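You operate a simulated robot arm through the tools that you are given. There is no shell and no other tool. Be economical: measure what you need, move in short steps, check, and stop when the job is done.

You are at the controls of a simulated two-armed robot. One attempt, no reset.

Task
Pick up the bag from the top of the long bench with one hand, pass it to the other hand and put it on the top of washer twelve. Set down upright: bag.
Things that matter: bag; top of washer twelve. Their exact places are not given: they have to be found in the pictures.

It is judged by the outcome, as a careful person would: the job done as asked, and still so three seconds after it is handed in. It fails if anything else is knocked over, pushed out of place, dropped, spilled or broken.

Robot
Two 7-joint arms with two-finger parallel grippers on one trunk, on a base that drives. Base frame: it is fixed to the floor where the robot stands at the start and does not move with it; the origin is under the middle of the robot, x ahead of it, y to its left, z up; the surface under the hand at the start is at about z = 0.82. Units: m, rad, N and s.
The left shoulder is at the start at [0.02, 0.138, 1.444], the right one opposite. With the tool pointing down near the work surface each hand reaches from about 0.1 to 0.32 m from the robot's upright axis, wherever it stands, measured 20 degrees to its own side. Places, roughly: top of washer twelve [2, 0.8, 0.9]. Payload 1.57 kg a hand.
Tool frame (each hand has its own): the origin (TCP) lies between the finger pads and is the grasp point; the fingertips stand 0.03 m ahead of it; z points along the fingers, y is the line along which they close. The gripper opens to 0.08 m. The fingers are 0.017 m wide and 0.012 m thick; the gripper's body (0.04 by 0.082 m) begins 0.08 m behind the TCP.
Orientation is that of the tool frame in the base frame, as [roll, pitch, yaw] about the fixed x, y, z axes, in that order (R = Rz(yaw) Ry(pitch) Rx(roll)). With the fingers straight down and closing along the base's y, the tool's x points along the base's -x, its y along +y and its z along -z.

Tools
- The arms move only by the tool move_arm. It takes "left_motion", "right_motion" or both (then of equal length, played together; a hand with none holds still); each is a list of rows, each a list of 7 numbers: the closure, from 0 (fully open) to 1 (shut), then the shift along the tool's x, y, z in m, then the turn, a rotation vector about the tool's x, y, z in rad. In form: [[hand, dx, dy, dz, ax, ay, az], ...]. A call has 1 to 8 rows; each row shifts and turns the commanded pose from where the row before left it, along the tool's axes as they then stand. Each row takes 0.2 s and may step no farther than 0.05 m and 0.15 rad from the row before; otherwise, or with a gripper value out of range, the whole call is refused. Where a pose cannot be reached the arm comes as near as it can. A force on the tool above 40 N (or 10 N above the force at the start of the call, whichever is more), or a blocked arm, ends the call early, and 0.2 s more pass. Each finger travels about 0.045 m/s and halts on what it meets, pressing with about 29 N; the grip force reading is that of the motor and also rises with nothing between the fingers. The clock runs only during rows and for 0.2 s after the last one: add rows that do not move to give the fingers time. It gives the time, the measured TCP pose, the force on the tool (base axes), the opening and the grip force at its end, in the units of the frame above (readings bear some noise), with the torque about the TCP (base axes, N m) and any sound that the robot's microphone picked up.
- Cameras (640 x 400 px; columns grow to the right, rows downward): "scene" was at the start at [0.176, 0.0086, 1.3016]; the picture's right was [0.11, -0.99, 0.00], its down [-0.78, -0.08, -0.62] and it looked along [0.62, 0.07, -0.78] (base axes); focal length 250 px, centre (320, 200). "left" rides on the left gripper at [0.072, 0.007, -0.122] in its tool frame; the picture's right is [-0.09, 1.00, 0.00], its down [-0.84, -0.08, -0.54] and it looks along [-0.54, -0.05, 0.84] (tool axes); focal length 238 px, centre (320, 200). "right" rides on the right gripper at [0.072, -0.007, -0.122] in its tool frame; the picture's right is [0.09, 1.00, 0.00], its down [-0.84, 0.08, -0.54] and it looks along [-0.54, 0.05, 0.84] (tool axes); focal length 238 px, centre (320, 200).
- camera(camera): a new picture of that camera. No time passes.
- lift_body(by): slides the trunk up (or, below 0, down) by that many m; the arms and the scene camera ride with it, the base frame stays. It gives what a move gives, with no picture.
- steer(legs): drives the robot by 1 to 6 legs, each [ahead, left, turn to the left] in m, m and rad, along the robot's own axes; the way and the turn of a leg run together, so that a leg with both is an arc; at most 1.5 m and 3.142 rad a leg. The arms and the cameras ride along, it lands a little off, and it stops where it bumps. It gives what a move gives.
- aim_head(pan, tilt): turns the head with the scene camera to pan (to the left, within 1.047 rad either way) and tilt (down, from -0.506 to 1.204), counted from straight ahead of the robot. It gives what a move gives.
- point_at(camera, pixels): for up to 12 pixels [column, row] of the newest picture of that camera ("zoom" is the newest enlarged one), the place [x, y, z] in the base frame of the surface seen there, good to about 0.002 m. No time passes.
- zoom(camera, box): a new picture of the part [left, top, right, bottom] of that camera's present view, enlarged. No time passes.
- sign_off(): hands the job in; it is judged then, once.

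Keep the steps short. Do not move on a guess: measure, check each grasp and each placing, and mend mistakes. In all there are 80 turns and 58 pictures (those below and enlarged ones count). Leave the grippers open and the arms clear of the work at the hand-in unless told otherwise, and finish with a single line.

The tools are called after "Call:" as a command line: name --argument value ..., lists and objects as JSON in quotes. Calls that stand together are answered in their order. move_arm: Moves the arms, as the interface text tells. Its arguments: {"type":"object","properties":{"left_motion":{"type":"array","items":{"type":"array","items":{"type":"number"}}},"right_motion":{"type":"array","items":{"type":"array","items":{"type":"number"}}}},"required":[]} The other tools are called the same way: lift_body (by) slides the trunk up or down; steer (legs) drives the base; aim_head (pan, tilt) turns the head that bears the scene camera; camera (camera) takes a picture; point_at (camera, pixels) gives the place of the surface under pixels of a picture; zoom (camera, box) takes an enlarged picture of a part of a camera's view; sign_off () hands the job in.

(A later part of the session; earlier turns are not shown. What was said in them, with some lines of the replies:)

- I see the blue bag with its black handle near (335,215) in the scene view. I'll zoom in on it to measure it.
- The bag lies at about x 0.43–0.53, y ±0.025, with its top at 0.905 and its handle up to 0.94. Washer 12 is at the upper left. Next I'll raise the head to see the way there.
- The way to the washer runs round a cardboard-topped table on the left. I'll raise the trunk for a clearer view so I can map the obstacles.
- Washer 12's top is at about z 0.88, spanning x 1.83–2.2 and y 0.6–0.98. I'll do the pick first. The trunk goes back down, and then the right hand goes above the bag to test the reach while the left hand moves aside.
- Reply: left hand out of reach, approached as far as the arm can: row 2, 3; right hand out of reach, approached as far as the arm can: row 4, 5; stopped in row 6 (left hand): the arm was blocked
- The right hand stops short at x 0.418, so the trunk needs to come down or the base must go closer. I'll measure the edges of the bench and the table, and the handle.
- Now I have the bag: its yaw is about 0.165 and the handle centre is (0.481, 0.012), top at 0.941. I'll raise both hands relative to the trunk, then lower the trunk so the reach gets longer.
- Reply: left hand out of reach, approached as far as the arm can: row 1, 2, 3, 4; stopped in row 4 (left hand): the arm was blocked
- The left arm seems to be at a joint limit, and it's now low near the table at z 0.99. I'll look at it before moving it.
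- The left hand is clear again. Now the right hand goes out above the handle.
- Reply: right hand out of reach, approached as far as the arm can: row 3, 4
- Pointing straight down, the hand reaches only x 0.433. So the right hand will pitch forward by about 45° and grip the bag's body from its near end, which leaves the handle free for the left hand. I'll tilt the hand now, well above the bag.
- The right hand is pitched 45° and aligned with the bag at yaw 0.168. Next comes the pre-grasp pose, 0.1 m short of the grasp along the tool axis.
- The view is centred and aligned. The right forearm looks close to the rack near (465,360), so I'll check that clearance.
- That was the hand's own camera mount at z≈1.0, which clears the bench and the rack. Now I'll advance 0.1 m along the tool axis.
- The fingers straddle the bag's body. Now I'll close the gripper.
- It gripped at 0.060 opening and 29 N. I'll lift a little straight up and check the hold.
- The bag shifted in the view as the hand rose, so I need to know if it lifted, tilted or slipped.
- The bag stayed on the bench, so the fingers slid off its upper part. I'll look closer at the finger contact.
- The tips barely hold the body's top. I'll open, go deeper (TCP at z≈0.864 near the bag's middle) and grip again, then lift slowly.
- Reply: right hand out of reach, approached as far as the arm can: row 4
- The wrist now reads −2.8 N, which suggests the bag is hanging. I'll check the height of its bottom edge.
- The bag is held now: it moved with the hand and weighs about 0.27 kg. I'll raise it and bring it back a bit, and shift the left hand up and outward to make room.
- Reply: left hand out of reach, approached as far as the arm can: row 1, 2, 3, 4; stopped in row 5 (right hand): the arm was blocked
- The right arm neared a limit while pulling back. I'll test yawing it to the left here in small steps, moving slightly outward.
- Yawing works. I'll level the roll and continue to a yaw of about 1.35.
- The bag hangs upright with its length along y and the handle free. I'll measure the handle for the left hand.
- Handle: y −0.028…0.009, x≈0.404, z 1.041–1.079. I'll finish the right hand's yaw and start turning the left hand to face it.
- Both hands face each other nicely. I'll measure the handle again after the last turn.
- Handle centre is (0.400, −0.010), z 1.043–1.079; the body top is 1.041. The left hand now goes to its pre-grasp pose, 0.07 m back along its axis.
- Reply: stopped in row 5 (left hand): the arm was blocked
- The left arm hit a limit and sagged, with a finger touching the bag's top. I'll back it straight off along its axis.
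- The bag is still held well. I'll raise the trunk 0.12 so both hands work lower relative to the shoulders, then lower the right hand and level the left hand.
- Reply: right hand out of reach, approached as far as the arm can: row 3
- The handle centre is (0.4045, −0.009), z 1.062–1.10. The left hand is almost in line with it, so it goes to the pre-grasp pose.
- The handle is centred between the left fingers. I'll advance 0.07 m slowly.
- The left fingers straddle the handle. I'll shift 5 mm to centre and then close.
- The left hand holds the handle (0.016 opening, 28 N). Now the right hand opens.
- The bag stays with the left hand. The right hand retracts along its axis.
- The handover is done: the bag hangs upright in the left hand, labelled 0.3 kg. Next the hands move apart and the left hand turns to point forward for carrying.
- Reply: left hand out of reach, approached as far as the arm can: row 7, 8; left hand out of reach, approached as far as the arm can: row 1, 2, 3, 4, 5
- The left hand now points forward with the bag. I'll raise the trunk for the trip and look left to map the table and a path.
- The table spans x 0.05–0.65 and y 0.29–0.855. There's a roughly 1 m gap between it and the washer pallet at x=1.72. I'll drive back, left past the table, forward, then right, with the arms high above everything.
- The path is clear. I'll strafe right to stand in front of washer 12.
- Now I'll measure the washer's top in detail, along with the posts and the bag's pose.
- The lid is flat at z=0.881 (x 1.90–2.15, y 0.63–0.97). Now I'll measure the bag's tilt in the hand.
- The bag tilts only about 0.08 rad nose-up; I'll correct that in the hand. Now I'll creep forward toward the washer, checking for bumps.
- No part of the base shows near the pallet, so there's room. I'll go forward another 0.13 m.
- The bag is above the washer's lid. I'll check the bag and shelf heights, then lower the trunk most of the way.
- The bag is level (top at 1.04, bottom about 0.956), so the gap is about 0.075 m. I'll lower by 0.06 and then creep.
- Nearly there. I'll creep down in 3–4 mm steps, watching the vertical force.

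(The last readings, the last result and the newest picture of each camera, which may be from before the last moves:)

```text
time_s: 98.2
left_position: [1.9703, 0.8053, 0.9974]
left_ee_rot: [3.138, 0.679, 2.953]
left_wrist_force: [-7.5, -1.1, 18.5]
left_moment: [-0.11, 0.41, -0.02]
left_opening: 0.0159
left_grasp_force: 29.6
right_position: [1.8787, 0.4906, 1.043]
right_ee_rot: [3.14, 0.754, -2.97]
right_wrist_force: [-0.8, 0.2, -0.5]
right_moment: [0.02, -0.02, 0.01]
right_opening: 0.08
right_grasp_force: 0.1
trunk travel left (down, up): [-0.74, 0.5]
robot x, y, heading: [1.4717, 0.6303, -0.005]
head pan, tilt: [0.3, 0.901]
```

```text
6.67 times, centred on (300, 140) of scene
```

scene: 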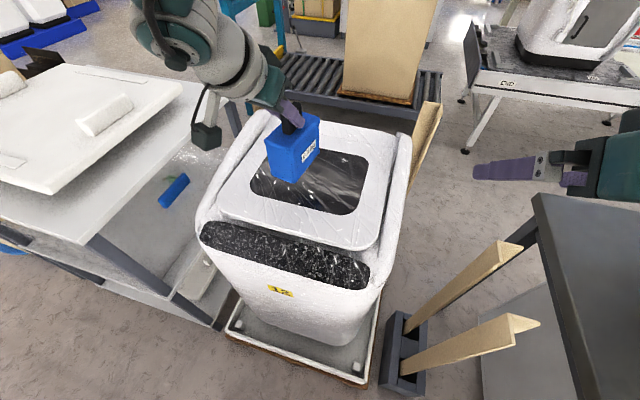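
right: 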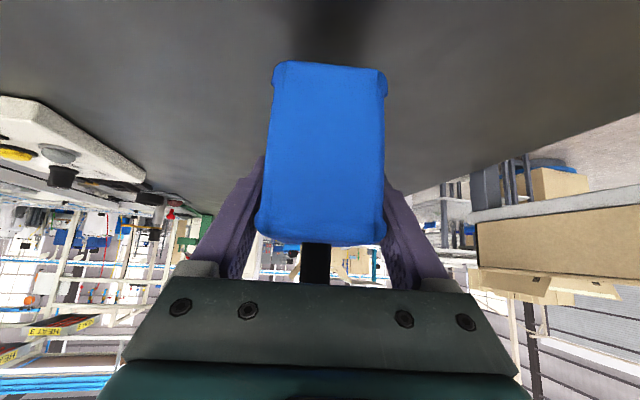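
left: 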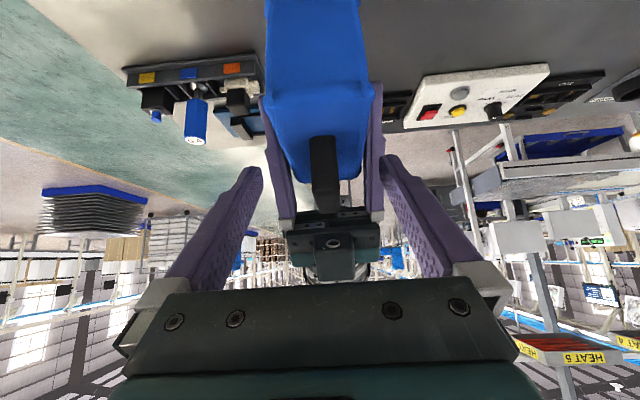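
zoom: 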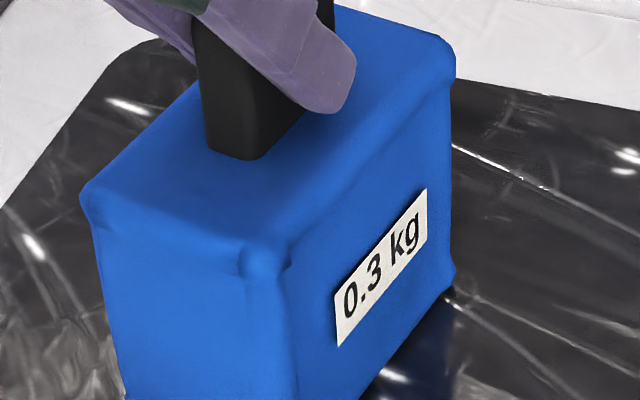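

It's in contact, pressing at about 20 N. I'll relieve by 1.5 mm and then open the left fingers.

Call:
lift_body --by -0.0

Call:
lift_body --by 0.0015

Call:
move_arm --left_motion '[[0.7, 0, 0, 0, 0, 0, 0], [0.4, 0, 0, 0, 0, 0, 0], [0, 0, 0, 0, 0, 0, 0], [0, 0, 0, 0, 0, 0, 0], [0, 0, 0, 0, 0, 0, 0], [0, 0, 0, 0, 0, 0, 0]]'

Call:
camera --camera "scene"

```text
time_s: 98.7
left_position: [1.9719, 0.8054, 0.9968]
left_ee_rot: [3.136, 0.678, 2.951]
left_wrist_force: [-9.8, -0.5, 27.0]
left_moment: [-0.21, 0.02, -0.05]
left_opening: 0.0159
left_grasp_force: 29.0
right_position: [1.8811, 0.4909, 1.043]
right_ee_rot: [3.14, 0.758, -2.97]
right_wrist_force: [-0.3, 0.6, 0.1]
right_moment: [0.0, -0.03, -0.02]
right_opening: 0.08
right_grasp_force: 0.1
trunk travel left (down, up): [-0.74, 0.5]
robot x, y, heading: [1.4784, 0.6278, 0.002]
head pan, tilt: [0.3, 0.901]
```

```text
time_s: 99.2
left_position: [1.9715, 0.8056, 0.9972]
left_ee_rot: [3.136, 0.678, 2.952]
left_wrist_force: [2.4, -0.2, 5.6]
left_moment: [-0.24, -0.91, 0.11]
left_opening: 0.0158
left_grasp_force: 29.8
right_position: [1.8799, 0.49, 1.0451]
right_ee_rot: [3.139, 0.758, -2.972]
right_wrist_force: [0.4, -0.4, -0.4]
right_moment: [0.01, -0.01, 0.0]
right_opening: 0.0802
right_grasp_force: 0.2
trunk travel left (down, up): [-0.742, 0.498]
robot x, y, heading: [1.4734, 0.6256, -0.002]
head pan, tilt: [0.3, 0.901]
```

```text
time_s: 100.6
left_position: [1.9699, 0.8049, 0.9965]
left_ee_rot: [3.138, 0.675, 2.954]
left_wrist_force: [-0.4, -0.4, 1.0]
left_moment: [-0.02, -0.01, 0.02]
left_opening: 0.08
left_grasp_force: 0.0
right_position: [1.8796, 0.4905, 1.0443]
right_ee_rot: [3.139, 0.756, -2.971]
right_wrist_force: [0.5, -0.7, 0.1]
right_moment: [0.01, 0.0, 0.02]
right_opening: 0.0799
right_grasp_force: 0.1
trunk travel left (down, up): [-0.742, 0.498]
robot x, y, heading: [1.4743, 0.6285, 0.001]
head pan, tilt: [0.3, 0.901]
```

```text
6 pictures are left
```

scene: 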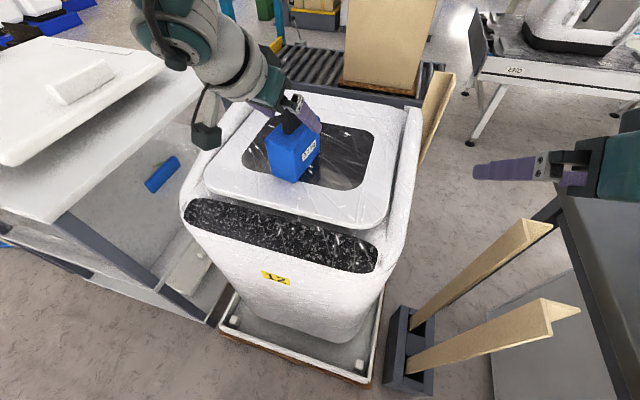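

It's released and the bag stands upright. I'll withdraw straight up with the trunk, since the fingers are open on both sides of the handle.

Call:
lift_body --by 0.2

Call:
camera --camera "scene"

```text
time_s: 102.7
left_position: [1.9681, 0.8047, 1.1973]
left_ee_rot: [3.139, 0.676, 2.953]
left_wrist_force: [-0.9, -0.8, -0.8]
left_moment: [0.0, 0.03, 0.0]
left_opening: 0.0799
left_grasp_force: 0.0
right_position: [1.8778, 0.4903, 1.2446]
right_ee_rot: [3.14, 0.757, -2.971]
right_wrist_force: [-0.6, -0.1, 0.0]
right_moment: [0.0, 0.02, 0.0]
right_opening: 0.0802
right_grasp_force: 0.0
trunk travel left (down, up): [-0.942, 0.298]
robot x, y, heading: [1.4774, 0.6304, 0.003]
head pan, tilt: [0.3, 0.901]
```

```text
5 pictures are left
```

scene: 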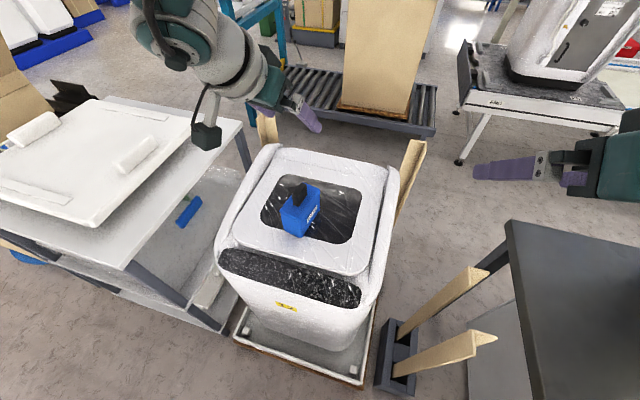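

The bag is clear of the hand. I'll back the robot off a little and do a final check.

Call:
steer --legs '[[-0.25, 0, 0]]'

Call:
zoom --camera "scene" --box '[220, 60, 420, 200]'

```text
time_s: 104.6
left_position: [1.7127, 0.8065, 1.1972]
left_ee_rot: [3.138, 0.677, 2.957]
left_wrist_force: [0.5, 0.4, 0.1]
left_moment: [-0.01, 0.0, 0.01]
left_opening: 0.0796
left_grasp_force: 0.0
right_position: [1.6232, 0.4907, 1.2442]
right_ee_rot: [3.14, 0.757, -2.966]
right_wrist_force: [1.1, 0.0, 0.3]
right_moment: [-0.01, 0.03, 0.0]
right_opening: 0.0801
right_grasp_force: 0.1
trunk travel left (down, up): [-0.942, 0.298]
robot x, y, heading: [1.2204, 0.6281, 0.002]
head pan, tilt: [0.3, 0.901]
```

```text
2.86 times, centred on (320, 130) of scene
```

zoom: 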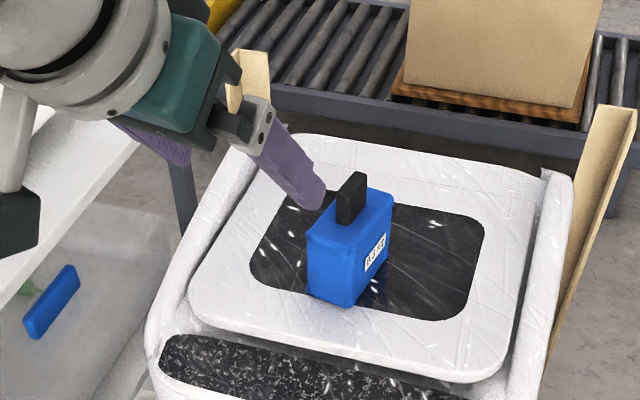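

The bag stands upright on washer twelve's lid, both grippers are open, and the arms are clear. I'll hand the job in.

Call:
sign_off

```text
The job is handed in.
```

The bag was picked up with the right hand, passed to the left, and now stands upright on top of washer twelve.
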